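You operate a simulated robot arm through the tools that you are given. There is no shell and no other tool.

Carry out the task below with a simulated two-armed robot. There is one attempt and no reset: what you move stays moved.

## Task
Take the steel pipe fitting on the steel table and put it away on the top of the steel workbench. Put the red-rimmed jar on the top of the day tank. Put the white filter element that says "G2" from the steel table on the shelf under the table and the white filter element that says "G4" on the top of the day tank. Put the blue brush on the black mat away on the top of the red trolley. Put one of the bolts from the top of the near trunking in the green tray. Turn the phase switch to L2. Any order will do. Set down upright: red-rimmed jar, white filter element.
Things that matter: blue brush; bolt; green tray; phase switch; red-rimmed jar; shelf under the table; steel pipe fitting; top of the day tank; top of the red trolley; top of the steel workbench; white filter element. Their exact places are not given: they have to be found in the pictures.

Only the result counts: the job must be done as asked and must still hold three seconds after the hand-in. Knocking over, shifting, dropping, spilling or breaking anything else fails it.

## Robot
Two 7-joint arms with fingered hands on one trunk, on a base that moves. Base frame: it is fixed to the floor where the robot stands at the start and does not move with it; the origin is under the middle of the robot, x ahead of it, y to its left, z up. Units: cm, degrees, N and s.
The left shoulder is at the start at [7, 14.2, 106.4], the right one opposite. With the tool pointing down near the work surface each hand reaches from about 44 to 80 cm from the robot's upright axis, wherever it stands, measured 20 degrees to its own side. Places, roughly: blue brush (5x11x5 cm) [170, 210, 80]; bolt (5x2x2 cm) [410, -100, 60]; green tray [225, 200, 25]; phase switch [450, -310, 110]; red-rimmed jar [250, 200, 75]; shelf under the table [190, 220, 20]; steel pipe fitting (4x4x5 cm) [230, 200, 80]; top of the day tank (22x36 cm) [-70, 210, 134]; top of the red trolley [660, -130, 80]; top of the steel workbench [-70, -290, 90]; white filter element [175, 225, 75]. Payload 3.6 kg a hand.
Tool frame (each hand has its own): the origin (TCP) lies between the finger pads and is the grasp point; the fingertips stand 2.5 cm ahead of it; z points along the fingers, y is the line along which they close. The gripper opens to 8.8 cm; its body begins 2.9 cm behind the TCP. The gripper is a hand of 5 fingers: y runs from the thumb to the fingers, the wrist lies at [-1.3, -9.7, -16.2] in the tool frame, and closing takes about 1.5 s.
Orientation is that of the tool frame in the base frame, as a unit quaternion [x, y, z, w]. With the fingers straight down and the wrist toward the robot, the tool's x, y and z point along [0, 1, 0], [1, 0, 0] and [0, 0, -1] of the base frame.

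## Interface
- The arms move only by the tool step_arm. It takes "left_steps", "right_steps" or both (then of equal length, played together; a hand with none holds still); each is a list of rows, each a list of 6 numbers: the shift along the tool's x, y, z in mm, then the turn, a rotation vector about the tool's x, y, z in degrees. In form: [[tx, ty, tz, rx, ry, rz], ...]. A call has 1 to 20 rows; each row is the pose to reach, as a shift and turn from the pose commanded when the call began, along the tool's axes at that moment. "left_gripper" and "right_gripper" are, for a hand that has rows, the opening, from 0 (shut) to 1 (fully open), set as the call begins (left out, the last holds). Rows are played at 5 a second. More than 5 cm and 8.6 degrees between two rows, or a gripper value outside its range, and nothing of the call is played. Where a pose cannot be reached the arm comes as near as it can. A force on the tool above 40 N (or 10 N above the force at the start of the call, whichever is more), or a blocked arm, ends the call early, and 0.2 s more pass. The fingers move at their own pace (about 7.2 cm/s each) and stop on an object; they squeeze with about 27 N. The grip force told is the motor's: it shows also when the fingers shut on nothing. Time passes only in rows, and 0.2 s behind the last, so rows that repeat a pose let the fingers close. The reply holds the time, the measured pose of the TCP, the force on the tool along the base axes, the opening and the grip force, in the units named above and with some noise, with the torque about the TCP (base axes, N m) and any sound that the robot's microphone picked up.
- Cameras (640 x 400 px; columns grow to the right, rows downward): "scene" is now at [14.47, 0.38, 130.02]; the picture's right is [0.14, -0.99, 0.00], its down [-0.40, -0.06, -0.92] and it looks along [0.91, 0.13, -0.40] (base axes); focal length 226 px, centre (320, 200). "left" rides on the left gripper at [-5.9, -7.9, -10.5] in its tool frame; the picture's right is [-0.73, -0.32, 0.61], its down [0.62, -0.68, 0.38] and it looks along [0.29, 0.66, 0.70] (tool axes); focal length 234 px, centre (320, 200). "right" rides on the right gripper at [5.9, -7.9, -10.5] in its tool frame; the picture's right is [-0.73, 0.32, -0.61], its down [-0.62, -0.68, 0.38] and it looks along [-0.29, 0.66, 0.70] (tool axes); focal length 234 px, centre (320, 200).
- camera(camera): a new picture of that camera. The clock stands still meanwhile.
- slide_trunk(by): slides the trunk up (or, below 0, down) by that many cm; the arms and the scene camera ride with it, the base frame stays. It gives what a move gives, with no picture.
- steer(legs): drives the robot by 1 to 6 legs, each [ahead, left, turn to the left] in cm, cm and degrees, along the robot's own axes; the way and the turn of a leg run together, so that a leg with both is an arc; at most 150 cm and 180 degrees a leg. The arms and the cameras ride along, it lands a little off, and it stops where it bumps. It gives what a move gives.
- finger_targets(index, middle, ring, little, thumb_bend, thumb_turn, hand): sets how far each is bent, from 0 (flat) to 1 (curled in); at 0.3 the hand is open as for a grip, at 0.7 the pads meet at the TCP. One left out holds its place. A second passes; each finger stops where it meets its share of the squeeze, and holds until it gets a number again. A gripper value or a shape takes the hand back. It gives what a move gives, with no picture; readings hold the bend of each and the force on index, middle, ring, little, thumb and palm. thumb_turn goes from beside the hand (0) to across from the fingers (1), as for a grip.
- hand_shape(shape, hand): the hand has 5 fingers and takes this shape, open, in about a second: jaw (thumb against the fingers, like two jaws); tri (thumb and two fingers); tip (a fingertip pinch); poke (one finger out to press); point (the index stretched); flat (the hand flat); cup (the hand cupped); fist (a fist). The gripper value then closes the fingers along that shape, each until it touches; the sizes above hold for jaw. It gives what a move gives, with no picture.
- aim_head(pan, tilt): turns the head with the scene camera to pan (to the left, within 86 degrees either way) and tilt (down, from -29 to 69), counted from straight ahead of the robot. It gives what a move gives.
- point_at(camera, pixels): for up to 12 pixels [column, row] of the newest picture of that camera ("zoom" is the newest enlarged one), the place [x, y, z] in the base frame of the surface seen there, good to about 0.2 cm, but the place of the scene camera against the robot may be out by one fixed shift of up to 1.8 cm in any direction. The clock stands still meanwhile.
- enlarge(camera, box): a new picture of the part [left, top, right, bottom] of that camera's present view, enlarged. The clock stands still meanwhile.
- close_job(): hands the job in; it is judged then, once.

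Leave the grippers open and the arms clear of the work at the hand-in unless told otherwise.

The tools are called after "Request:" as a command line: name --argument value ..., lists and objects as JSON in quotes. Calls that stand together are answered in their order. step_arm: Moves the arms, as the interface text tells. Its arguments: {"type":"object","properties":{"left_steps":{"type":"array"},"left_gripper":{"type":"number"},"right_steps":{"type":"array"},"right_gripper":{"type":"number"}},"required":[]} The other tools are called the same way: slide_trunk (by) moves the trunk up or down; hand_shape (shape, hand) gives the hand a shape; finger_targets (index, middle, ring, little, thumb_bend, thumb_turn, hand) moves the fingers one by one; steer (legs) drives the base; aim_head (pan, tilt) turns the head that bears the scene camera; camera (camera) takes a picture; point_at (camera, pixels) gives the place of the surface under pixels of a picture; enlarge (camera, box) takes an enlarged picture of a part of a camera's view; close_job () hands the job in.

At the start:

```text
time_s: 0.0
left_ee_pos: [46.86, 21.58, 120.79]
left_tool_rot: [0.707, 0.707, 0.0, 0.0]
left_contact_force: [0.4, 0.6, -0.2]
left_wrist_torque: [-0.03, -0.01, 0.0]
left_finger_gap: 8.76
left_finger_force: 0.1
left_shape: jaw
left_bend: [0.3, 0.3, 0.3, 0.3, 0.3, 0.98]
left_finger forces: [0.1, 0.0, 0.0, 0.0, 0.0, 0.0]
right_ee_pos: [52.41, -23.35, 112.47]
right_tool_rot: [0.707, 0.707, 0.0, 0.0]
right_contact_force: [0.4, 0.4, -0.2]
right_wrist_torque: [0.0, -0.03, 0.02]
right_finger_gap: 8.78
right_finger_force: 0.0
right_shape: jaw
right_bend: [0.3, 0.3, 0.3, 0.3, 0.3, 0.98]
right_finger forces: [0.0, 0.1, 0.0, 0.0, 0.0, 0.1]
trunk travel left (down, up): [-60.0, 34.0]
robot x, y, heading: [0.12, 0.02, -0.2]
head pan, tilt (commanded): [8.0, 23.7]
```

scene: 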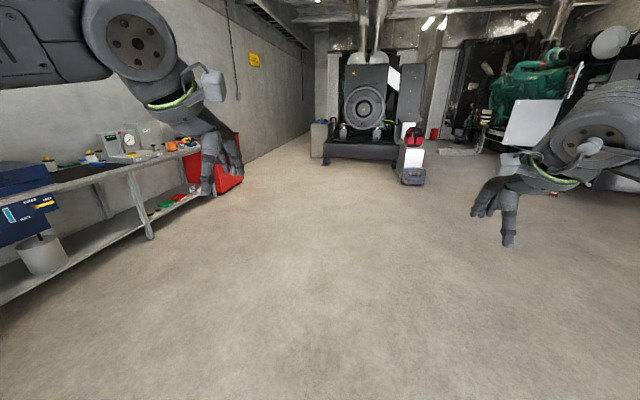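
right: 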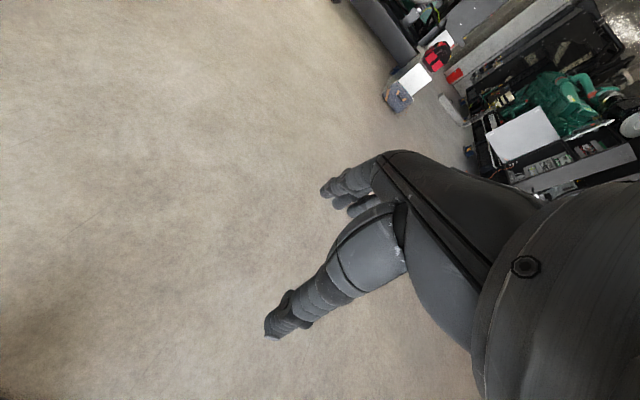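
left: 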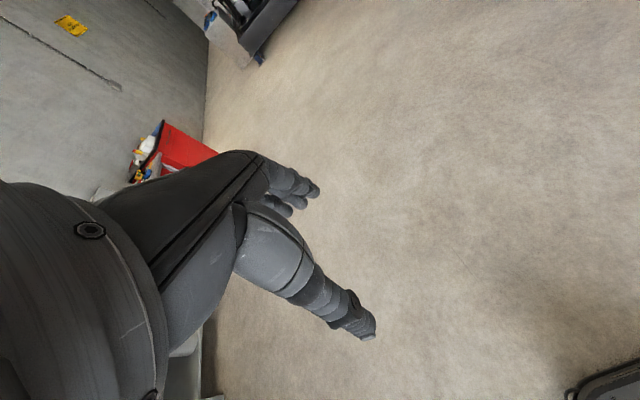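

I see the steel table on the left of the scene. First I turn the head to look around, starting with the left side.

Request:
aim_head --pan 50 --tilt 20

Request:
camera --camera "scene"

```text
time_s: 1.1
left_ee_pos: [46.76, 21.65, 120.79]
left_tool_rot: [0.707, 0.707, 0.0, 0.0]
left_contact_force: [-0.4, 0.7, 0.6]
left_wrist_torque: [0.0, 0.0, 0.02]
left_finger_gap: 8.78
left_finger_force: 0.2
left_shape: jaw
left_bend: [0.3, 0.3, 0.3, 0.3, 0.3, 0.98]
left_finger forces: [0.0, 0.0, 0.0, 0.0, 0.0, 0.1]
right_ee_pos: [52.44, -23.43, 112.45]
right_tool_rot: [0.707, 0.707, 0.001, 0.0]
right_contact_force: [-0.6, 0.1, 1.1]
right_wrist_torque: [0.0, 0.02, -0.02]
right_finger_gap: 8.78
right_finger_force: 0.1
right_shape: jaw
right_bend: [0.3, 0.3, 0.3, 0.3, 0.3, 0.98]
right_finger forces: [0.1, 0.0, 0.0, 0.1, 0.1, 0.0]
trunk travel left (down, up): [-60.0, 34.0]
robot x, y, heading: [0.06, -0.38, -0.0]
head pan, tilt (commanded): [50.0, 20.0]
```

```text
taken
```

scene: 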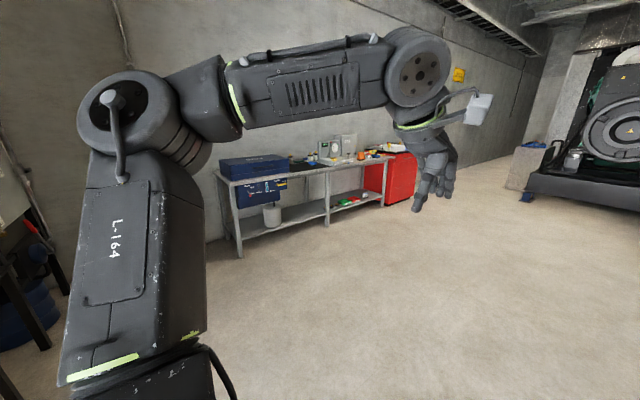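

The steel table stands at columns 215–390, rows 150–250. I measure its corners and some points before driving up.

Request:
point_at --camera "scene" --pixels '[[240, 180], [325, 168], [388, 155], [240, 245], [327, 222], [382, 203], [270, 208], [400, 190], [600, 200], [345, 200]]'

Request:
enlarge --camera "scene" --box '[210, 120, 430, 260]'

```text
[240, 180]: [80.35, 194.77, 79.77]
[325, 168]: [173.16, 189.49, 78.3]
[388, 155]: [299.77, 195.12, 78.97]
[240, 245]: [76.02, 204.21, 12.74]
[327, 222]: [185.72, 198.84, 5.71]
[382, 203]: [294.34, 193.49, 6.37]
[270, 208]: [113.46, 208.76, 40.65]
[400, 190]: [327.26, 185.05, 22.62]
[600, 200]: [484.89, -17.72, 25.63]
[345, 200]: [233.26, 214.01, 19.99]
```

```text
2.86 times, centred on (320, 190) of scene
```

zoom: 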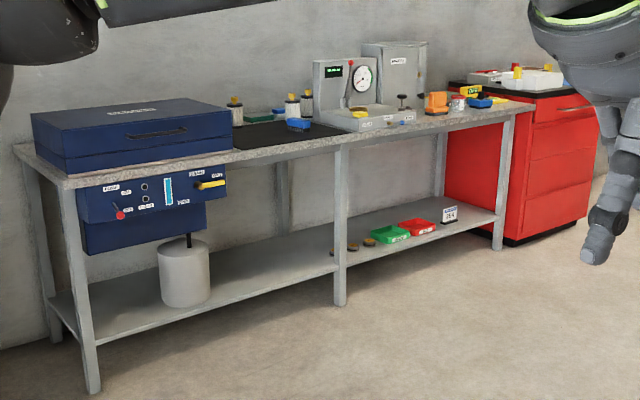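

The table is at x 75–300, y about 190–235, top about z 78. I look further left toward the day tank and then to the right for an overview.

Request:
aim_head --pan 86 --tilt 15

Request:
camera --camera "scene"

Request:
aim_head --pan -40 --tilt 20

Request:
camera --camera "scene"

Request:
aim_head --pan -80 --tilt 20

Request:
camera --camera "scene"

Request:
aim_head --pan 0 --tilt 10

Request:
camera --camera "scene"

```text
time_s: 2.1
left_ee_pos: [46.9, 21.6, 120.7]
left_tool_rot: [0.707, 0.707, 0.0, 0.0]
left_contact_force: [-0.4, 0.0, -0.3]
left_wrist_torque: [0.0, 0.05, 0.02]
left_finger_gap: 8.8
left_finger_force: 0.1
left_shape: jaw
left_bend: [0.3, 0.3, 0.3, 0.3, 0.3, 0.98]
left_finger forces: [0.1, 0.1, 0.0, 0.1, 0.0, 0.0]
right_ee_pos: [52.46, -23.42, 112.44]
right_tool_rot: [0.707, 0.707, 0.0, 0.0]
right_contact_force: [0.9, 0.4, 0.1]
right_wrist_torque: [0.01, 0.01, -0.02]
right_finger_gap: 8.75
right_finger_force: 0.1
right_shape: jaw
right_bend: [0.3, 0.3, 0.3, 0.3, 0.3, 0.98]
right_finger forces: [0.1, 0.0, 0.1, 0.0, 0.0, 0.0]
trunk travel left (down, up): [-60.0, 34.0]
robot x, y, heading: [0.23, -0.51, -0.1]
head pan, tilt (commanded): [85.9, 15.0]
```

```text
taken
```

scene: 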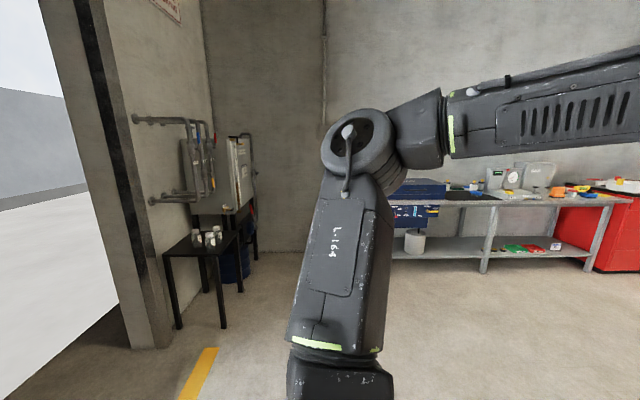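

```text
time_s: 4.2
left_ee_pos: [46.84, 21.73, 120.67]
left_tool_rot: [0.708, 0.706, 0.0, 0.0]
left_contact_force: [0.1, 0.1, 0.1]
left_wrist_torque: [-0.01, 0.03, 0.0]
left_finger_gap: 8.75
left_finger_force: 0.0
left_shape: jaw
left_bend: [0.3, 0.3, 0.3, 0.3, 0.3, 0.98]
left_finger forces: [0.0, 0.1, 0.0, 0.0, 0.0, 0.0]
right_ee_pos: [52.44, -23.44, 112.47]
right_tool_rot: [0.707, 0.707, -0.001, 0.0]
right_contact_force: [0.6, -0.4, 0.4]
right_wrist_torque: [0.02, -0.01, 0.04]
right_finger_gap: 8.79
right_finger_force: 0.0
right_shape: jaw
right_bend: [0.3, 0.3, 0.3, 0.3, 0.3, 0.98]
right_finger forces: [0.0, 0.1, 0.0, 0.0, 0.1, 0.0]
trunk travel left (down, up): [-60.0, 34.0]
robot x, y, heading: [0.26, -0.12, 0.0]
head pan, tilt (commanded): [-40.0, 20.0]
```

```text
taken
```

scene: 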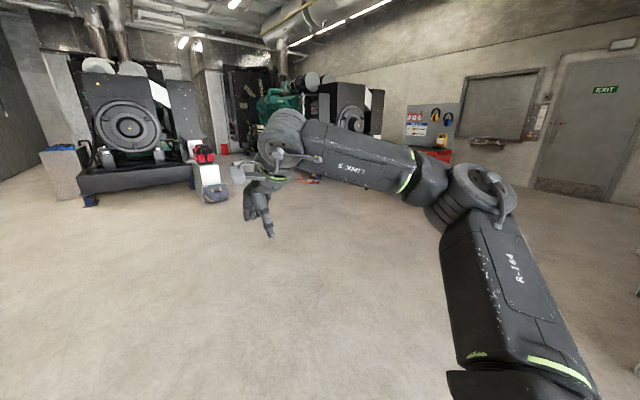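

```text
time_s: 5.2
left_ee_pos: [46.8, 21.66, 120.78]
left_tool_rot: [0.707, 0.707, -0.001, 0.0]
left_contact_force: [-0.3, 0.5, -0.2]
left_wrist_torque: [-0.01, -0.03, -0.03]
left_finger_gap: 8.79
left_finger_force: 0.0
left_shape: jaw
left_bend: [0.3, 0.3, 0.3, 0.3, 0.3, 0.98]
left_finger forces: [0.0, 0.0, 0.0, 0.1, 0.1, 0.1]
right_ee_pos: [52.56, -23.44, 112.48]
right_tool_rot: [0.708, 0.707, -0.001, 0.0]
right_contact_force: [-0.3, -0.9, -0.3]
right_wrist_torque: [-0.02, 0.01, -0.05]
right_finger_gap: 8.78
right_finger_force: 0.1
right_shape: jaw
right_bend: [0.3, 0.3, 0.3, 0.3, 0.3, 0.98]
right_finger forces: [0.0, 0.0, 0.0, 0.0, 0.0, 0.0]
trunk travel left (down, up): [-60.0, 34.0]
robot x, y, heading: [0.15, 0.35, 0.1]
head pan, tilt (commanded): [-80.0, 20.0]
```

```text
taken
```

scene: 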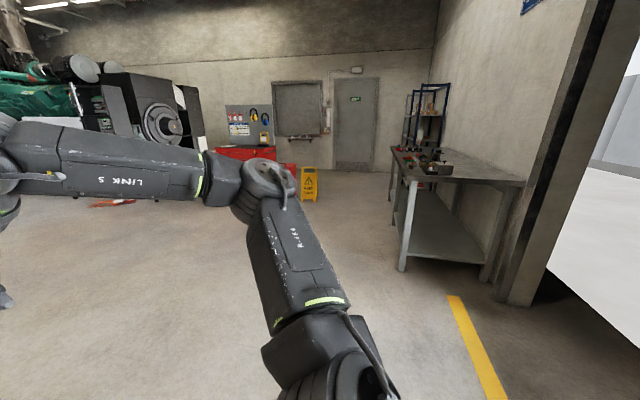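

```text
time_s: 6.8
left_ee_pos: [46.82, 21.62, 120.69]
left_tool_rot: [0.707, 0.707, 0.0, 0.0]
left_contact_force: [0.4, 0.6, 0.8]
left_wrist_torque: [0.01, -0.01, 0.01]
left_finger_gap: 8.77
left_finger_force: 0.1
left_shape: jaw
left_bend: [0.3, 0.3, 0.3, 0.3, 0.3, 0.98]
left_finger forces: [0.0, 0.1, 0.1, 0.1, 0.1, 0.0]
right_ee_pos: [52.45, -23.38, 112.42]
right_tool_rot: [0.707, 0.707, 0.0, 0.0]
right_contact_force: [0.5, -0.9, 0.7]
right_wrist_torque: [-0.01, 0.03, -0.03]
right_finger_gap: 8.78
right_finger_force: 0.0
right_shape: jaw
right_bend: [0.3, 0.3, 0.3, 0.3, 0.3, 0.98]
right_finger forces: [0.1, 0.0, 0.0, 0.0, 0.0, 0.0]
trunk travel left (down, up): [-60.0, 34.0]
robot x, y, heading: [-0.06, -0.22, -0.0]
head pan, tilt (commanded): [0.0, 10.0]
```

```text
taken
```

scene: 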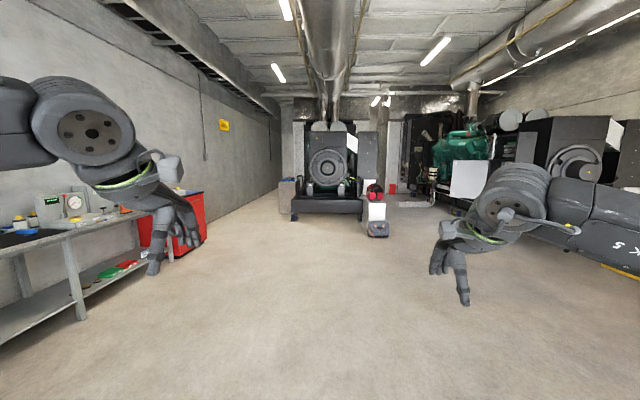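

I now have an overview: day tank and black table at the far left-back, workbench at the right-back with the yellow-lined door, red trolley somewhere far ahead. I drive up toward the table's working part (x about 200), facing +y, stopping at a distance to look first.

Request:
steer --legs '[[100, 0, 0], [100, 0, 0], [0, 0, 90], [95, 0, 0]]'

Request:
aim_head --pan 0 --tilt 35

Request:
camera --camera "scene"

```text
time_s: 25.1
left_ee_pos: [183.63, 136.56, 120.72]
left_tool_rot: [0.012, 1.0, -0.001, 0.0]
left_contact_force: [-0.7, 0.3, -0.3]
left_wrist_torque: [-0.06, 0.0, -0.01]
left_finger_gap: 8.78
left_finger_force: 0.1
left_shape: jaw
left_bend: [0.3, 0.3, 0.3, 0.3, 0.3, 0.98]
left_finger forces: [0.0, 0.0, 0.0, 0.0, 0.0, 0.0]
right_ee_pos: [228.71, 140.95, 112.47]
right_tool_rot: [0.013, 1.0, 0.0, 0.001]
right_contact_force: [-1.2, -0.2, -0.3]
right_wrist_torque: [-0.01, -0.01, 0.0]
right_finger_gap: 8.76
right_finger_force: 0.0
right_shape: jaw
right_bend: [0.3, 0.3, 0.3, 0.3, 0.3, 0.98]
right_finger forces: [0.0, 0.1, 0.1, 0.1, 0.1, 0.0]
trunk travel left (down, up): [-60.0, 34.0]
robot x, y, heading: [204.03, 89.27, 88.5]
head pan, tilt (commanded): [0.0, 10.0]
```

```text
time_s: 26.0
left_ee_pos: [183.59, 136.4, 120.72]
left_tool_rot: [0.013, 1.0, 0.0, -0.001]
left_contact_force: [0.2, 1.1, 0.2]
left_wrist_torque: [-0.01, -0.02, 0.0]
left_finger_gap: 8.76
left_finger_force: 0.0
left_shape: jaw
left_bend: [0.3, 0.3, 0.3, 0.3, 0.3, 0.98]
left_finger forces: [0.0, 0.0, 0.0, 0.1, 0.1, 0.1]
right_ee_pos: [228.8, 141.06, 112.57]
right_tool_rot: [0.013, 1.0, 0.001, 0.0]
right_contact_force: [0.0, -0.7, -0.3]
right_wrist_torque: [-0.01, 0.01, -0.02]
right_finger_gap: 8.74
right_finger_force: 0.1
right_shape: jaw
right_bend: [0.3, 0.3, 0.3, 0.3, 0.3, 0.98]
right_finger forces: [0.0, 0.0, 0.1, 0.0, 0.1, 0.1]
trunk travel left (down, up): [-60.0, 34.0]
robot x, y, heading: [204.11, 89.14, 88.6]
head pan, tilt (commanded): [0.0, 35.0]
```

```text
taken
```

scene: 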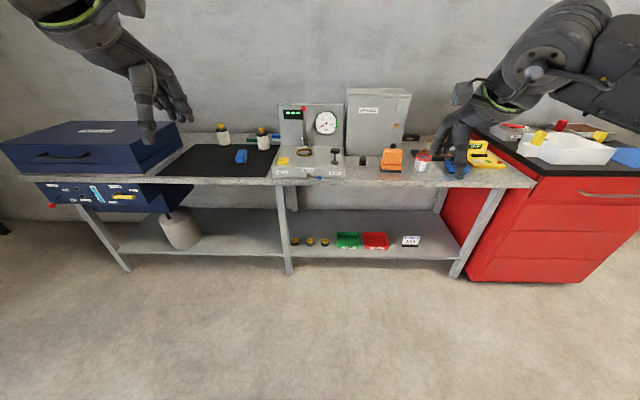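

I'm in front of the table. I enlarge the table-top work area and the shelf.

Request:
enlarge --camera "scene" --box '[150, 80, 350, 205]'

Request:
enlarge --camera "scene" --box '[330, 80, 530, 205]'

Request:
enlarge --camera "scene" --box '[260, 190, 460, 290]'

```text
3.20 times, centred on (250, 142) of scene
```

zoom: 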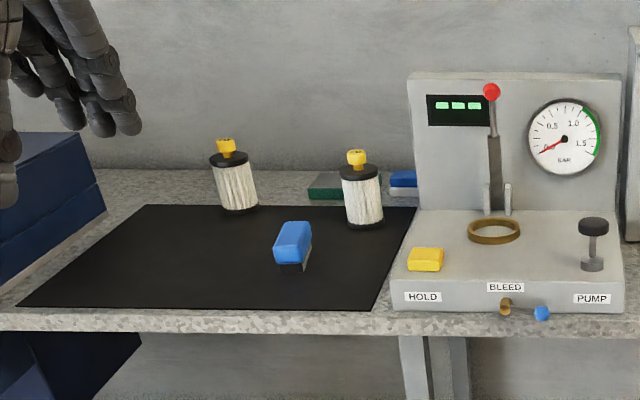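

```text
3.20 times, centred on (430, 142) of scene
```

zoom: 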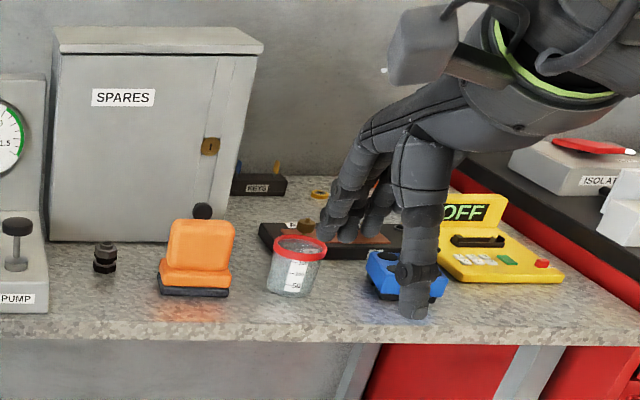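

```text
3.20 times, centred on (360, 240) of scene
```

zoom: 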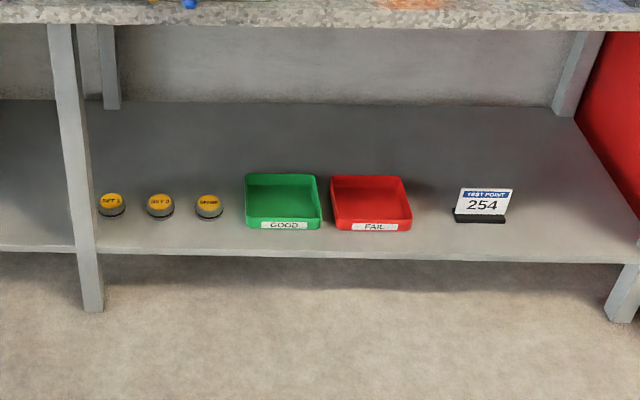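

I see two filter elements near (223,137) and (263,140), the blue brush at (242,156), the dark fitting at (363,160), the jar at (423,162), and the green "GOOD" tray at (348,240). I measure them.

Request:
point_at --camera "scene" --pixels '[[223, 138], [220, 126], [263, 142], [261, 131], [242, 156], [363, 160], [423, 163], [348, 240], [348, 248], [200, 165], [300, 180], [290, 230]]'

Request:
enlarge --camera "scene" --box '[205, 115, 285, 165]'

```text
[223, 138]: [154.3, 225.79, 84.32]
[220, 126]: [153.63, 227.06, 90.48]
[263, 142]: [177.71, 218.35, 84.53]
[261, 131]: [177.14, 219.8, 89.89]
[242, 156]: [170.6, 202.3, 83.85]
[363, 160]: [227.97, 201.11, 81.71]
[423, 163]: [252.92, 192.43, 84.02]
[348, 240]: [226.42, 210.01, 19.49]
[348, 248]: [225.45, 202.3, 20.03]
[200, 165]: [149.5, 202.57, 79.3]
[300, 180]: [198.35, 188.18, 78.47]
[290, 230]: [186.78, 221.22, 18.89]
```

```text
8.00 times, centred on (245, 140) of scene
```

zoom: 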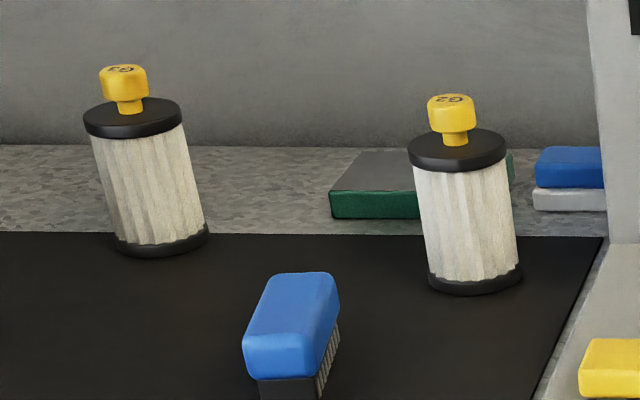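

The caps carry labels: left one seems "G3", right one "G2"; a third element was visible in the first overview, hidden now behind the test bench. I drive nearer and a bit left to see it, keeping the hands above everything.

Request:
steer --legs '[[0, 20, 1.5], [40, 0, 0]]'

Request:
camera --camera "scene"

Request:
camera --camera "left"

Request:
camera --camera "right"

```text
time_s: 29.7
left_ee_pos: [162.92, 176.52, 120.87]
left_tool_rot: [0.001, 1.0, 0.0, 0.0]
left_contact_force: [-0.7, -1.2, -0.7]
left_wrist_torque: [0.0, -0.03, -0.03]
left_finger_gap: 8.77
left_finger_force: 0.1
left_shape: jaw
left_bend: [0.3, 0.3, 0.3, 0.3, 0.3, 0.98]
left_finger forces: [0.0, 0.0, 0.1, 0.0, 0.1, 0.0]
right_ee_pos: [207.89, 181.98, 112.52]
right_tool_rot: [0.002, 1.0, 0.0, 0.0]
right_contact_force: [-0.4, 0.6, -0.6]
right_wrist_torque: [-0.01, 0.04, -0.02]
right_finger_gap: 8.75
right_finger_force: 0.1
right_shape: jaw
right_bend: [0.3, 0.3, 0.3, 0.3, 0.3, 0.98]
right_finger forces: [0.0, 0.0, 0.0, 0.1, 0.0, 0.0]
trunk travel left (down, up): [-60.0, 34.0]
robot x, y, heading: [184.58, 129.55, 90.0]
head pan, tilt (commanded): [0.0, 35.0]
```

```text
taken
```

scene: 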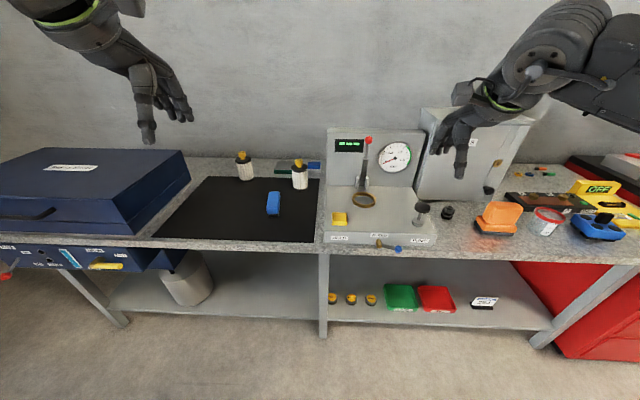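

```text
taken
```

left: 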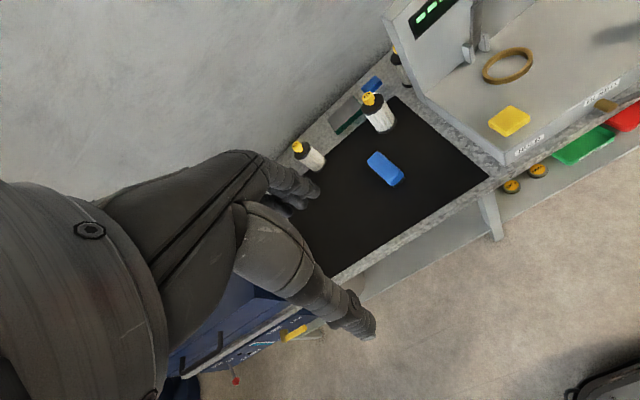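

```text
taken
```

right: 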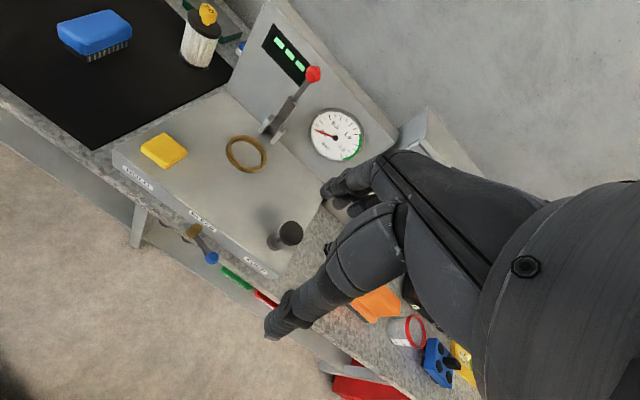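

The left camera shows the third element at (398,65), half hidden behind the test-bench panel. I measure these objects with the left camera (accurate) and enlarge the labels.

Request:
point_at --camera "left" --pixels '[[400, 70], [397, 60], [394, 50], [380, 118], [373, 100], [368, 97], [314, 157], [300, 146], [385, 168], [398, 178], [375, 155], [420, 200]]'

Request:
enlarge --camera "left" --box '[340, 35, 420, 145]'

Request:
enlarge --camera "right" --box '[170, 0, 260, 70]'

```text
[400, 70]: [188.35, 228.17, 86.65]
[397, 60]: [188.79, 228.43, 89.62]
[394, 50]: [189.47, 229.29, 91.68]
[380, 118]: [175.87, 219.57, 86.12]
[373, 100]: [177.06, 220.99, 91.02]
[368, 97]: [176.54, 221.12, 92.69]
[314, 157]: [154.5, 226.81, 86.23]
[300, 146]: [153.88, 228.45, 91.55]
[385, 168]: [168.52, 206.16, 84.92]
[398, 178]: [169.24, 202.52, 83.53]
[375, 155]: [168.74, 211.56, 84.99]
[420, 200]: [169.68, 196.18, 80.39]
```

```text
3.64 times, centred on (380, 90) of left
```

zoom: 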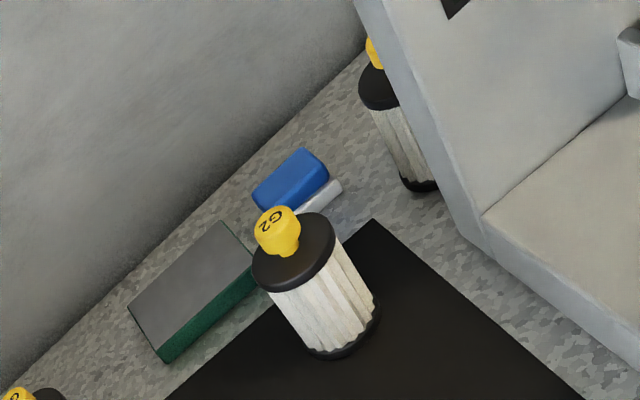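

```text
5.71 times, centred on (215, 35) of right
```

zoom: 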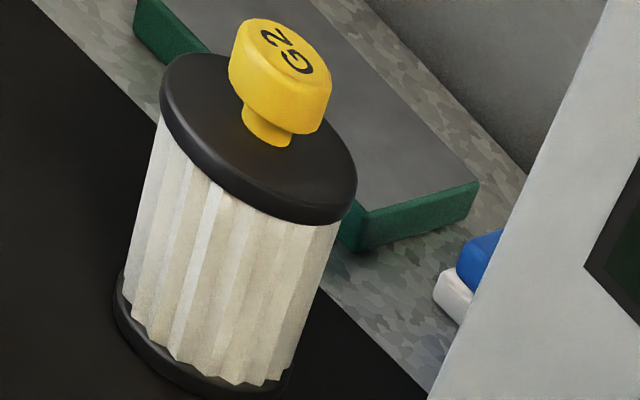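

"G2" is confirmed at (176,220). I now raise and advance the left hand so its camera can look behind the panel and on the left element's cap.

Request:
step_arm --left_steps '[[0, 30, -40, 0, 0, 0], [0, 60, -80, 0, 0, 0], [0, 90, -120, 0, 0, 0], [0, 120, -160, 0, 0, 0], [0, 150, -190, 0, 0, 0], [0, 150, -190, 0, 0, 0]]'

Request:
camera --camera "left"

```text
time_s: 31.1
left_ee_pos: [160.2, 183.21, 127.82]
left_tool_rot: [0.002, 1.0, 0.001, 0.0]
left_contact_force: [0.2, 0.3, -0.3]
left_wrist_torque: [0.01, -0.03, 0.02]
left_finger_gap: 8.8
left_finger_force: 0.1
left_shape: jaw
left_bend: [0.3, 0.3, 0.3, 0.3, 0.3, 0.98]
left_finger forces: [0.1, 0.0, 0.0, 0.1, 0.0, 0.0]
left hand out of reach, approached as far as the arm can: row 2, 3, 4, 5, 6
right_ee_pos: [207.91, 181.96, 112.43]
right_tool_rot: [0.002, 1.0, 0.0, 0.0]
right_contact_force: [0.5, 0.1, 0.3]
right_wrist_torque: [0.01, 0.03, 0.02]
right_finger_gap: 8.75
right_finger_force: 0.1
right_shape: jaw
right_bend: [0.3, 0.3, 0.3, 0.3, 0.3, 0.98]
right_finger forces: [0.0, 0.0, 0.0, 0.0, 0.0, 0.1]
trunk travel left (down, up): [-60.0, 34.0]
robot x, y, heading: [184.56, 129.74, 90.0]
head pan, tilt (commanded): [0.0, 35.0]
```

```text
taken
```

left: 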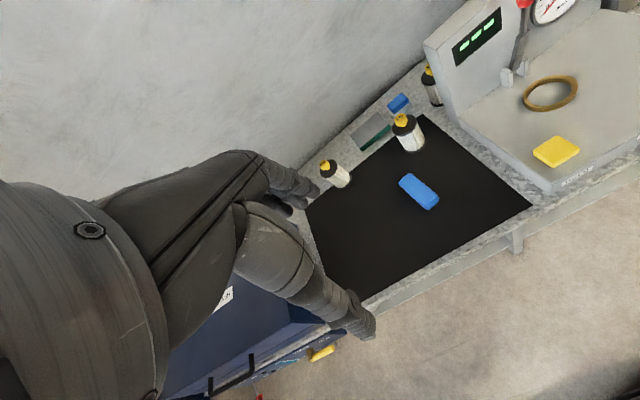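

The arm can't go much higher from this trunk height; I raise the trunk by 25 cm to look from above.

Request:
slide_trunk --by 25

Request:
camera --camera "left"

Request:
camera --camera "scene"

Request:
camera --camera "right"

```text
time_s: 33.7
left_ee_pos: [160.14, 183.17, 152.62]
left_tool_rot: [0.002, 1.0, 0.001, 0.001]
left_contact_force: [0.0, 0.2, 0.0]
left_wrist_torque: [-0.03, -0.01, 0.02]
left_finger_gap: 8.78
left_finger_force: 0.1
left_shape: jaw
left_bend: [0.3, 0.3, 0.3, 0.3, 0.3, 0.98]
left_finger forces: [0.0, 0.0, 0.1, 0.0, 0.0, 0.1]
right_ee_pos: [207.9, 181.97, 137.4]
right_tool_rot: [0.001, 1.0, -0.001, 0.0]
right_contact_force: [1.0, -0.1, 0.3]
right_wrist_torque: [0.02, -0.01, 0.02]
right_finger_gap: 8.75
right_finger_force: 0.2
right_shape: jaw
right_bend: [0.3, 0.3, 0.3, 0.3, 0.3, 0.98]
right_finger forces: [0.0, 0.0, 0.0, 0.1, 0.1, 0.0]
trunk travel left (down, up): [-85.0, 9.0]
robot x, y, heading: [184.53, 129.57, 89.6]
head pan, tilt (commanded): [0.0, 35.0]
```

```text
taken
```

left: 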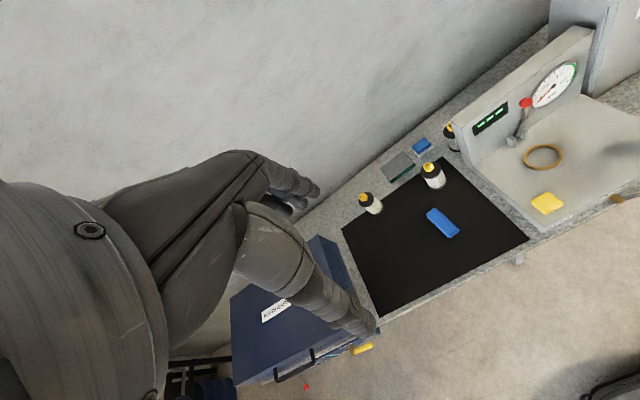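

```text
taken
```

scene: 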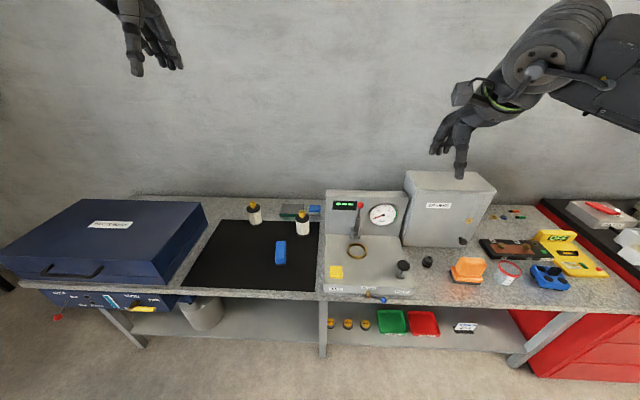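

```text
taken
```

right: 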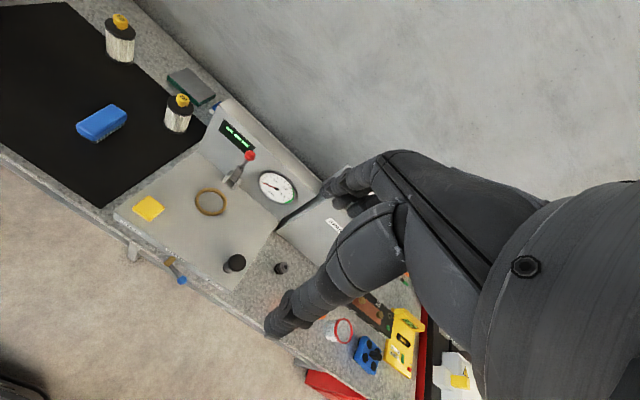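

I enlarge the caps in the left picture at (450,135) and (366,200), and in the right picture at (120,25).

Request:
enlarge --camera "left" --box '[340, 110, 480, 220]'

Request:
enlarge --camera "right" --box '[90, 0, 220, 130]'

Request:
point_at --camera "left" --pixels '[[450, 138], [449, 131], [455, 150], [463, 148], [500, 175], [470, 118], [585, 40], [425, 168], [436, 180], [370, 205], [366, 200]]'

```text
3.64 times, centred on (410, 165) of left
```

zoom: 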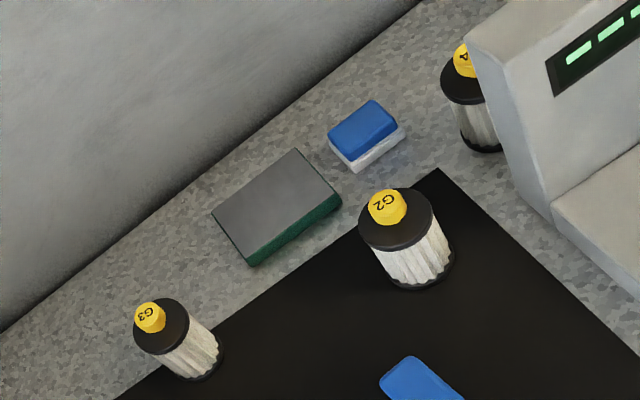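

```text
3.08 times, centred on (155, 65) of right
```

zoom: 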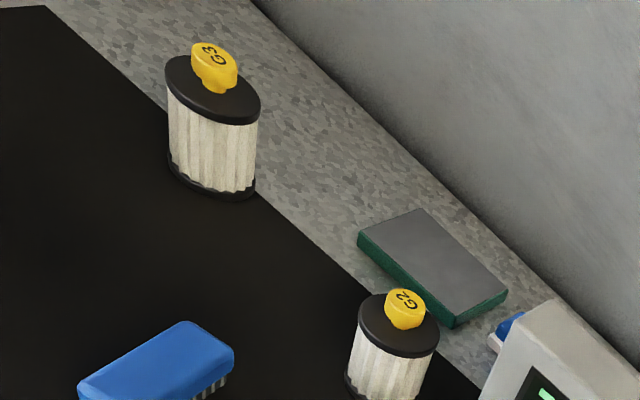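

```text
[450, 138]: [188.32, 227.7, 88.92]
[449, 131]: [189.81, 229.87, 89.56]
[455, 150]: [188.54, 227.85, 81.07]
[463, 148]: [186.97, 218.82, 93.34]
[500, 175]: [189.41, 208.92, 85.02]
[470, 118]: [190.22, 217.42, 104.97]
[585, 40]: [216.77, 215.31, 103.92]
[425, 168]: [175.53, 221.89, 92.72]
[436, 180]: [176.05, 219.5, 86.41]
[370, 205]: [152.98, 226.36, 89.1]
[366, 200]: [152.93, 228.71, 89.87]
```

G3 (left), G2 (middle) and G4 (behind the panel) are clear. Next I lower the trunk back, and look down at my own base to judge how close I can get to the table.

Request:
slide_trunk --by -25

Request:
aim_head --pan 0 --tilt 69

Request:
camera --camera "scene"

```text
time_s: 36.2
left_ee_pos: [160.09, 183.19, 127.81]
left_tool_rot: [0.002, 1.0, 0.002, 0.0]
left_contact_force: [-0.2, 0.4, 0.2]
left_wrist_torque: [0.0, 0.0, -0.06]
left_finger_gap: 8.76
left_finger_force: 0.0
left_shape: jaw
left_bend: [0.3, 0.3, 0.3, 0.3, 0.3, 0.98]
left_finger forces: [0.0, 0.0, 0.0, 0.0, 0.0, 0.0]
right_ee_pos: [207.87, 181.97, 112.6]
right_tool_rot: [0.0, 1.0, 0.0, 0.0]
right_contact_force: [0.3, -0.5, 0.4]
right_wrist_torque: [-0.01, -0.02, -0.02]
right_finger_gap: 8.75
right_finger_force: 0.0
right_shape: jaw
right_bend: [0.3, 0.3, 0.3, 0.3, 0.3, 0.98]
right_finger forces: [0.0, 0.0, 0.1, 0.0, 0.0, 0.1]
trunk travel left (down, up): [-60.0, 34.0]
robot x, y, heading: [184.31, 130.0, 90.0]
head pan, tilt (commanded): [0.0, 35.0]
```

```text
time_s: 37.2
left_ee_pos: [160.2, 183.25, 127.7]
left_tool_rot: [0.002, 1.0, 0.001, 0.001]
left_contact_force: [-0.2, -0.2, 0.2]
left_wrist_torque: [0.0, 0.02, 0.01]
left_finger_gap: 8.79
left_finger_force: 0.1
left_shape: jaw
left_bend: [0.3, 0.3, 0.3, 0.3, 0.3, 0.98]
left_finger forces: [0.1, 0.1, 0.0, 0.0, 0.0, 0.0]
right_ee_pos: [207.93, 182.03, 112.53]
right_tool_rot: [0.001, 1.0, 0.0, 0.0]
right_contact_force: [1.2, 0.0, 0.3]
right_wrist_torque: [-0.03, 0.0, -0.01]
right_finger_gap: 8.77
right_finger_force: 0.0
right_shape: jaw
right_bend: [0.3, 0.3, 0.3, 0.3, 0.3, 0.98]
right_finger forces: [0.1, 0.1, 0.0, 0.1, 0.0, 0.0]
trunk travel left (down, up): [-60.0, 34.0]
robot x, y, heading: [184.68, 129.77, 89.6]
head pan, tilt (commanded): [0.0, 68.8]
```

```text
taken
```

scene: 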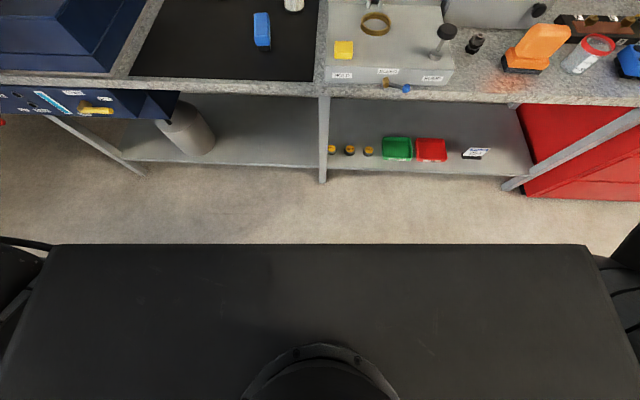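

My torso hides the base, so I'll creep forward. First check where the tester's red lever ball and spares box are relative to the right hand.

Request:
camera --camera "right"

Request:
point_at --camera "right" --pixels '[[313, 73], [247, 152], [286, 235], [330, 130], [415, 125], [163, 149], [330, 245]]'

```text
taken
```

right: 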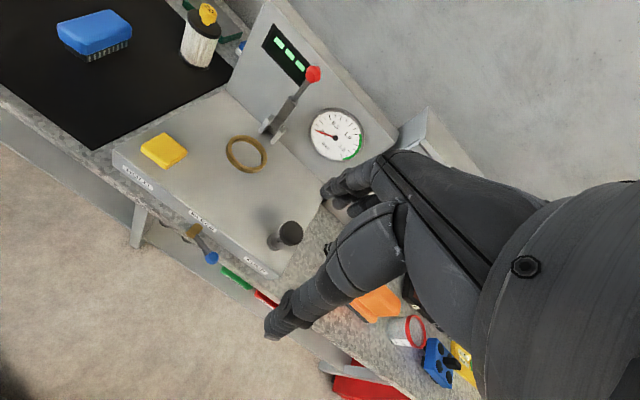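

```text
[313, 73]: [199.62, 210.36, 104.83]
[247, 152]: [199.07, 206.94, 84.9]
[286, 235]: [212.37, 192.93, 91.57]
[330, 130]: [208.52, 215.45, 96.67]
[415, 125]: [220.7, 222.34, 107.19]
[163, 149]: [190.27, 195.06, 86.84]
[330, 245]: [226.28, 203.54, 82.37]
```

Lever ball top is z≈106 at (199.6,210); the right hand's tips are at z 110. Clear. I advance 15 cm slowly.

Request:
steer --legs '[[8, 0, 0], [7, 0, 0]]'

Request:
camera --camera "left"

```text
time_s: 38.9
left_ee_pos: [160.11, 197.92, 127.57]
left_tool_rot: [0.001, 1.0, 0.001, 0.001]
left_contact_force: [-0.4, -0.1, 0.1]
left_wrist_torque: [-0.01, 0.01, -0.02]
left_finger_gap: 8.76
left_finger_force: 0.0
left_shape: jaw
left_bend: [0.3, 0.3, 0.3, 0.3, 0.3, 0.98]
left_finger forces: [0.0, 0.1, 0.0, 0.0, 0.1, 0.0]
right_ee_pos: [207.72, 196.99, 112.46]
right_tool_rot: [0.0, 1.0, 0.0, 0.0]
right_contact_force: [0.2, -0.5, -0.7]
right_wrist_torque: [-0.01, 0.01, 0.02]
right_finger_gap: 8.79
right_finger_force: 0.0
right_shape: jaw
right_bend: [0.3, 0.3, 0.3, 0.3, 0.3, 0.98]
right_finger forces: [0.1, 0.0, 0.0, 0.1, 0.0, 0.0]
trunk travel left (down, up): [-60.0, 34.0]
robot x, y, heading: [184.56, 144.42, 89.7]
head pan, tilt (commanded): [0.0, 68.8]
```

```text
taken
```

left: 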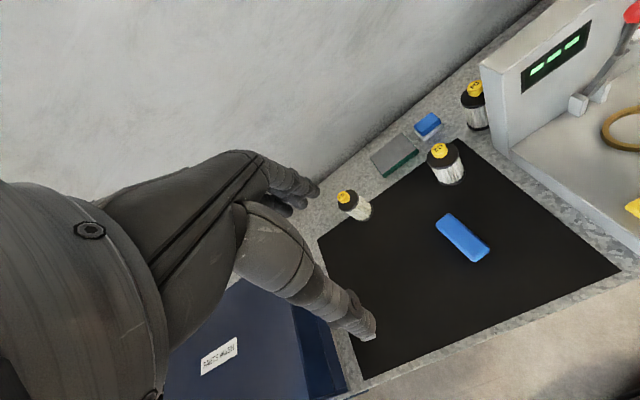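

The drive went through without a bump (robot at y≈144). Now measure G2, G4, brush and panel from this closer left view.

Request:
enlarge --camera "left" --box '[410, 70, 510, 190]'

Request:
point_at --camera "left" --pixels '[[438, 150], [433, 162], [459, 155], [450, 183], [474, 90], [461, 99], [486, 90], [471, 128], [481, 66], [510, 145], [560, 2], [486, 110]]'

```text
3.33 times, centred on (460, 130) of left
```

zoom: 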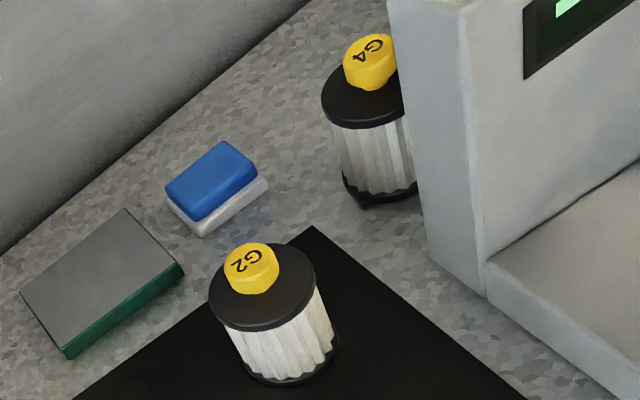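

```text
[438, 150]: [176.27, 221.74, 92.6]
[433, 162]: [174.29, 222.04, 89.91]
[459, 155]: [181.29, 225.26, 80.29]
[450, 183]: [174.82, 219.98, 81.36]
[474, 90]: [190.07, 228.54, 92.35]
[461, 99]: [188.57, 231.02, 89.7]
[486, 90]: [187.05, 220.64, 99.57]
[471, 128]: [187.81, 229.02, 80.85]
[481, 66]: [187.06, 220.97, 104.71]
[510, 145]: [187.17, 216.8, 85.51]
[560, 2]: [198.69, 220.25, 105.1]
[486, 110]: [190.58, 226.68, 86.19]
```

G2's knob centre is about (176.4,221.8,92.6), G4's about (190.5,229). They are at the edge of reach, so I creep forward another 8 cm.

Request:
steer --legs '[[4, 0, 0], [4, 0, 0]]'

```text
time_s: 40.3
left_ee_pos: [160.0, 205.46, 127.95]
left_tool_rot: [0.0, 1.0, 0.003, 0.001]
left_contact_force: [-0.1, -0.9, -0.4]
left_wrist_torque: [0.03, -0.03, -0.02]
left_finger_gap: 8.77
left_finger_force: 0.0
left_shape: jaw
left_bend: [0.3, 0.3, 0.3, 0.3, 0.3, 0.98]
left_finger forces: [0.1, 0.1, 0.0, 0.0, 0.0, 0.0]
right_ee_pos: [207.72, 204.49, 112.65]
right_tool_rot: [-0.001, 1.0, 0.002, 0.0]
right_contact_force: [-0.2, -0.7, 0.4]
right_wrist_torque: [-0.01, 0.0, -0.01]
right_finger_gap: 8.76
right_finger_force: 0.1
right_shape: jaw
right_bend: [0.3, 0.3, 0.3, 0.3, 0.3, 0.98]
right_finger forces: [0.0, 0.0, 0.0, 0.0, 0.0, 0.1]
trunk travel left (down, up): [-60.0, 34.0]
robot x, y, heading: [184.43, 152.47, 90.0]
head pan, tilt (commanded): [0.0, 68.8]
```

Now at y≈152. I test a small downward left-hand step (5 cm) to see where the commanded pose stands.

Request:
step_arm --left_steps '[[0, 0, 30, 0, 0, 0], [0, 0, 60, 0, 0, 0], [0, 0, 60, 0, 0, 0]]'

```text
time_s: 41.1
left_ee_pos: [159.94, 206.08, 121.7]
left_tool_rot: [-0.001, 1.0, 0.002, 0.001]
left_contact_force: [0.2, 0.8, -0.1]
left_wrist_torque: [-0.03, 0.01, 0.01]
left_finger_gap: 8.75
left_finger_force: 0.0
left_shape: jaw
left_bend: [0.3, 0.3, 0.3, 0.3, 0.3, 0.98]
left_finger forces: [0.0, 0.0, 0.0, 0.0, 0.0, 0.0]
right_ee_pos: [207.93, 204.95, 112.37]
right_tool_rot: [-0.001, 1.0, 0.0, 0.0]
right_contact_force: [-0.2, 0.1, -0.5]
right_wrist_torque: [0.02, 0.04, 0.02]
right_finger_gap: 8.77
right_finger_force: 0.2
right_shape: jaw
right_bend: [0.3, 0.3, 0.3, 0.3, 0.3, 0.98]
right_finger forces: [0.0, 0.0, 0.1, 0.0, 0.0, 0.0]
trunk travel left (down, up): [-60.0, 34.0]
robot x, y, heading: [184.49, 152.23, 89.7]
head pan, tilt (commanded): [0.0, 68.8]
```

The commanded pose follows the actual one. Now I move the left hand to a spot above G2: target (176.4,221.8,100).

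Request:
step_arm --left_steps '[[-20, 20, 27, 0, 0, 0], [-41, 39, 54, 0, 0, 0], [-62, 59, 81, 0, 0, 0], [-82, 78, 108, 0, 0, 0], [-103, 98, 136, 0, 0, 0], [-123, 118, 163, 0, 0, 0], [-144, 137, 190, 0, 0, 0], [-165, 157, 217, 0, 0, 0], [-165, 157, 217, 0, 0, 0]]' --left_gripper 1

Request:
camera --camera "left"

```text
time_s: 43.1
left_ee_pos: [170.64, 215.35, 100.34]
left_tool_rot: [0.0, 1.0, 0.001, 0.001]
left_contact_force: [-0.3, -0.5, -0.1]
left_wrist_torque: [-0.02, 0.01, -0.01]
left_finger_gap: 8.77
left_finger_force: 0.0
left_shape: jaw
left_bend: [0.3, 0.3, 0.3, 0.3, 0.3, 0.98]
left_finger forces: [0.0, 0.1, 0.1, 0.1, 0.0, 0.0]
left hand out of reach, approached as far as the arm can: row 5, 6, 7, 8, 9
right_ee_pos: [207.84, 204.96, 112.43]
right_tool_rot: [-0.001, 1.0, 0.0, 0.0]
right_contact_force: [0.1, 0.0, 0.2]
right_wrist_torque: [-0.04, 0.01, -0.01]
right_finger_gap: 8.78
right_finger_force: 0.1
right_shape: jaw
right_bend: [0.3, 0.3, 0.3, 0.3, 0.3, 0.98]
right_finger forces: [0.0, 0.0, 0.0, 0.0, 0.0, 0.0]
trunk travel left (down, up): [-60.0, 34.0]
robot x, y, heading: [184.28, 152.83, 90.1]
head pan, tilt (commanded): [0.0, 68.8]
```

```text
taken
```

left: 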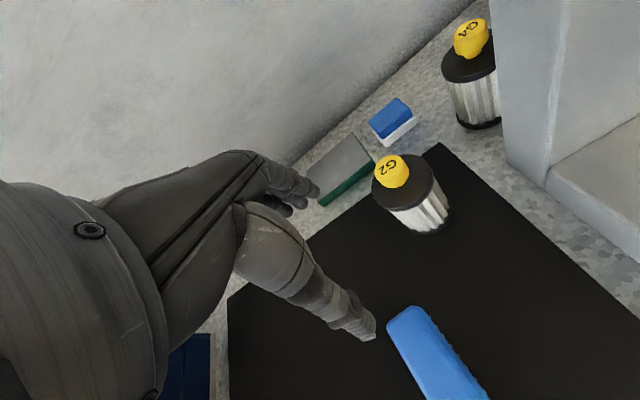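

At this shoulder height, the down-pointing hand reaches only about 64 cm. A higher shoulder should give more reach, so I raise the trunk 20 cm and then command the left hand above G2 again.

Request:
slide_trunk --by 20

Request:
step_arm --left_steps '[[-10, 10, 30, 0, 0, 0], [-20, 20, 60, 0, 0, 0], [-30, 30, 90, 0, 0, 0], [-40, 40, 120, 0, 0, 0], [-50, 50, 150, 0, 0, 0], [-57, 63, 190, 0, 0, 0], [-57, 63, 190, 0, 0, 0]]'

Request:
camera --camera "left"

```text
time_s: 45.2
left_ee_pos: [170.61, 215.35, 120.36]
left_tool_rot: [0.0, 1.0, 0.002, 0.001]
left_contact_force: [-0.1, 0.6, 0.5]
left_wrist_torque: [-0.01, -0.02, 0.0]
left_finger_gap: 8.79
left_finger_force: 0.0
left_shape: jaw
left_bend: [0.3, 0.3, 0.3, 0.3, 0.3, 0.98]
left_finger forces: [0.0, 0.0, 0.1, 0.0, 0.0, 0.0]
right_ee_pos: [207.7, 204.9, 132.49]
right_tool_rot: [0.0, 1.0, 0.001, -0.001]
right_contact_force: [-0.2, -0.3, -0.2]
right_wrist_torque: [0.0, 0.02, 0.0]
right_finger_gap: 8.78
right_finger_force: 0.0
right_shape: jaw
right_bend: [0.3, 0.3, 0.3, 0.3, 0.3, 0.98]
right_finger forces: [0.0, 0.0, 0.1, 0.0, 0.0, 0.0]
trunk travel left (down, up): [-80.0, 14.0]
robot x, y, heading: [184.67, 152.17, 90.2]
head pan, tilt (commanded): [0.0, 68.8]
```

```text
time_s: 46.8
left_ee_pos: [168.37, 213.39, 106.99]
left_tool_rot: [0.001, 1.0, 0.002, 0.001]
left_contact_force: [-0.5, -0.3, -0.1]
left_wrist_torque: [0.01, 0.0, -0.01]
left_finger_gap: 8.77
left_finger_force: 0.0
left_shape: jaw
left_bend: [0.3, 0.3, 0.3, 0.3, 0.3, 0.98]
left_finger forces: [0.0, 0.0, 0.1, 0.0, 0.0, 0.0]
left hand out of reach, approached as far as the arm can: row 1, 2, 3, 4, 5, 6, 7
right_ee_pos: [207.79, 204.84, 132.45]
right_tool_rot: [-0.001, 1.0, 0.0, 0.0]
right_contact_force: [0.0, 0.3, 0.4]
right_wrist_torque: [0.01, 0.0, 0.02]
right_finger_gap: 8.78
right_finger_force: 0.1
right_shape: jaw
right_bend: [0.3, 0.3, 0.3, 0.3, 0.3, 0.98]
right_finger forces: [0.0, 0.0, 0.0, 0.1, 0.0, 0.1]
trunk travel left (down, up): [-80.0, 14.0]
robot x, y, heading: [184.29, 152.57, 90.0]
head pan, tilt (commanded): [0.0, 68.8]
```

```text
taken
```

left: 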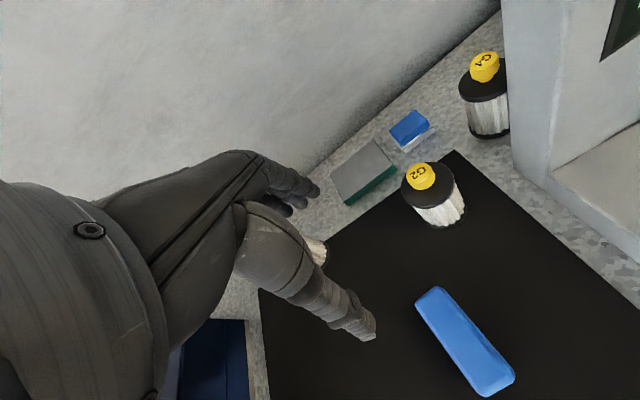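

Still limited. To learn the reach, I test the left hand further to its own side: toward (159,221,105), well above the elements.

Request:
step_arm --left_steps '[[30, 25, 5, 0, 0, 0], [60, 50, 10, 0, 0, 0], [95, 75, 20, 0, 0, 0], [95, 75, 20, 0, 0, 0]]'

Request:
aim_head --pan 15 --tilt 20

Request:
camera --camera "scene"

```text
time_s: 47.8
left_ee_pos: [158.54, 219.24, 105.97]
left_tool_rot: [0.0, 1.0, 0.002, 0.001]
left_contact_force: [-0.5, 0.5, -0.6]
left_wrist_torque: [0.0, -0.01, 0.01]
left_finger_gap: 8.8
left_finger_force: 0.0
left_shape: jaw
left_bend: [0.3, 0.3, 0.3, 0.3, 0.3, 0.98]
left_finger forces: [0.1, 0.0, 0.0, 0.1, 0.0, 0.1]
left hand out of reach, approached as far as the arm can: row 2, 3, 4
right_ee_pos: [207.91, 204.92, 132.43]
right_tool_rot: [-0.001, 1.0, 0.0, 0.001]
right_contact_force: [-0.4, -0.6, 1.4]
right_wrist_torque: [0.0, 0.0, 0.0]
right_finger_gap: 8.76
right_finger_force: 0.0
right_shape: jaw
right_bend: [0.3, 0.3, 0.3, 0.3, 0.3, 0.98]
right_finger forces: [0.0, 0.0, 0.0, 0.0, 0.0, 0.1]
trunk travel left (down, up): [-80.0, 14.0]
robot x, y, heading: [184.35, 152.39, 90.1]
head pan, tilt (commanded): [0.0, 68.8]
```

```text
time_s: 49.0
left_ee_pos: [158.63, 219.31, 106.13]
left_tool_rot: [0.0, 1.0, 0.001, 0.001]
left_contact_force: [-0.1, 0.2, -0.5]
left_wrist_torque: [0.04, 0.03, 0.0]
left_finger_gap: 8.79
left_finger_force: 0.0
left_shape: jaw
left_bend: [0.3, 0.3, 0.3, 0.3, 0.3, 0.98]
left_finger forces: [0.0, 0.0, 0.1, 0.1, 0.1, 0.0]
right_ee_pos: [207.82, 204.83, 132.41]
right_tool_rot: [-0.001, 1.0, 0.0, 0.0]
right_contact_force: [-0.1, -0.2, -0.4]
right_wrist_torque: [0.01, 0.03, 0.01]
right_finger_gap: 8.75
right_finger_force: 0.0
right_shape: jaw
right_bend: [0.3, 0.3, 0.3, 0.3, 0.3, 0.98]
right_finger forces: [0.0, 0.0, 0.0, 0.0, 0.1, 0.0]
trunk travel left (down, up): [-80.0, 14.0]
robot x, y, heading: [184.23, 152.44, 90.1]
head pan, tilt (commanded): [15.0, 20.0]
```

```text
taken
```

scene: 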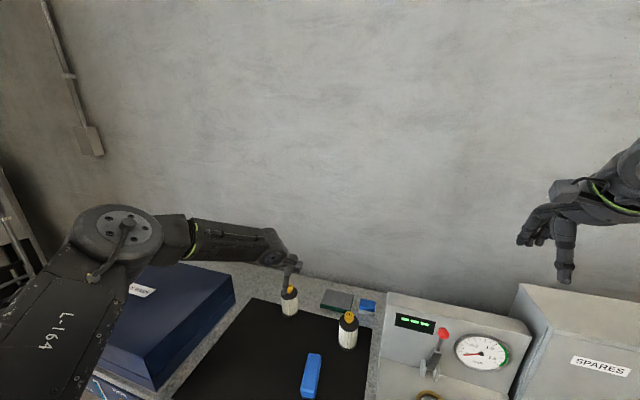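

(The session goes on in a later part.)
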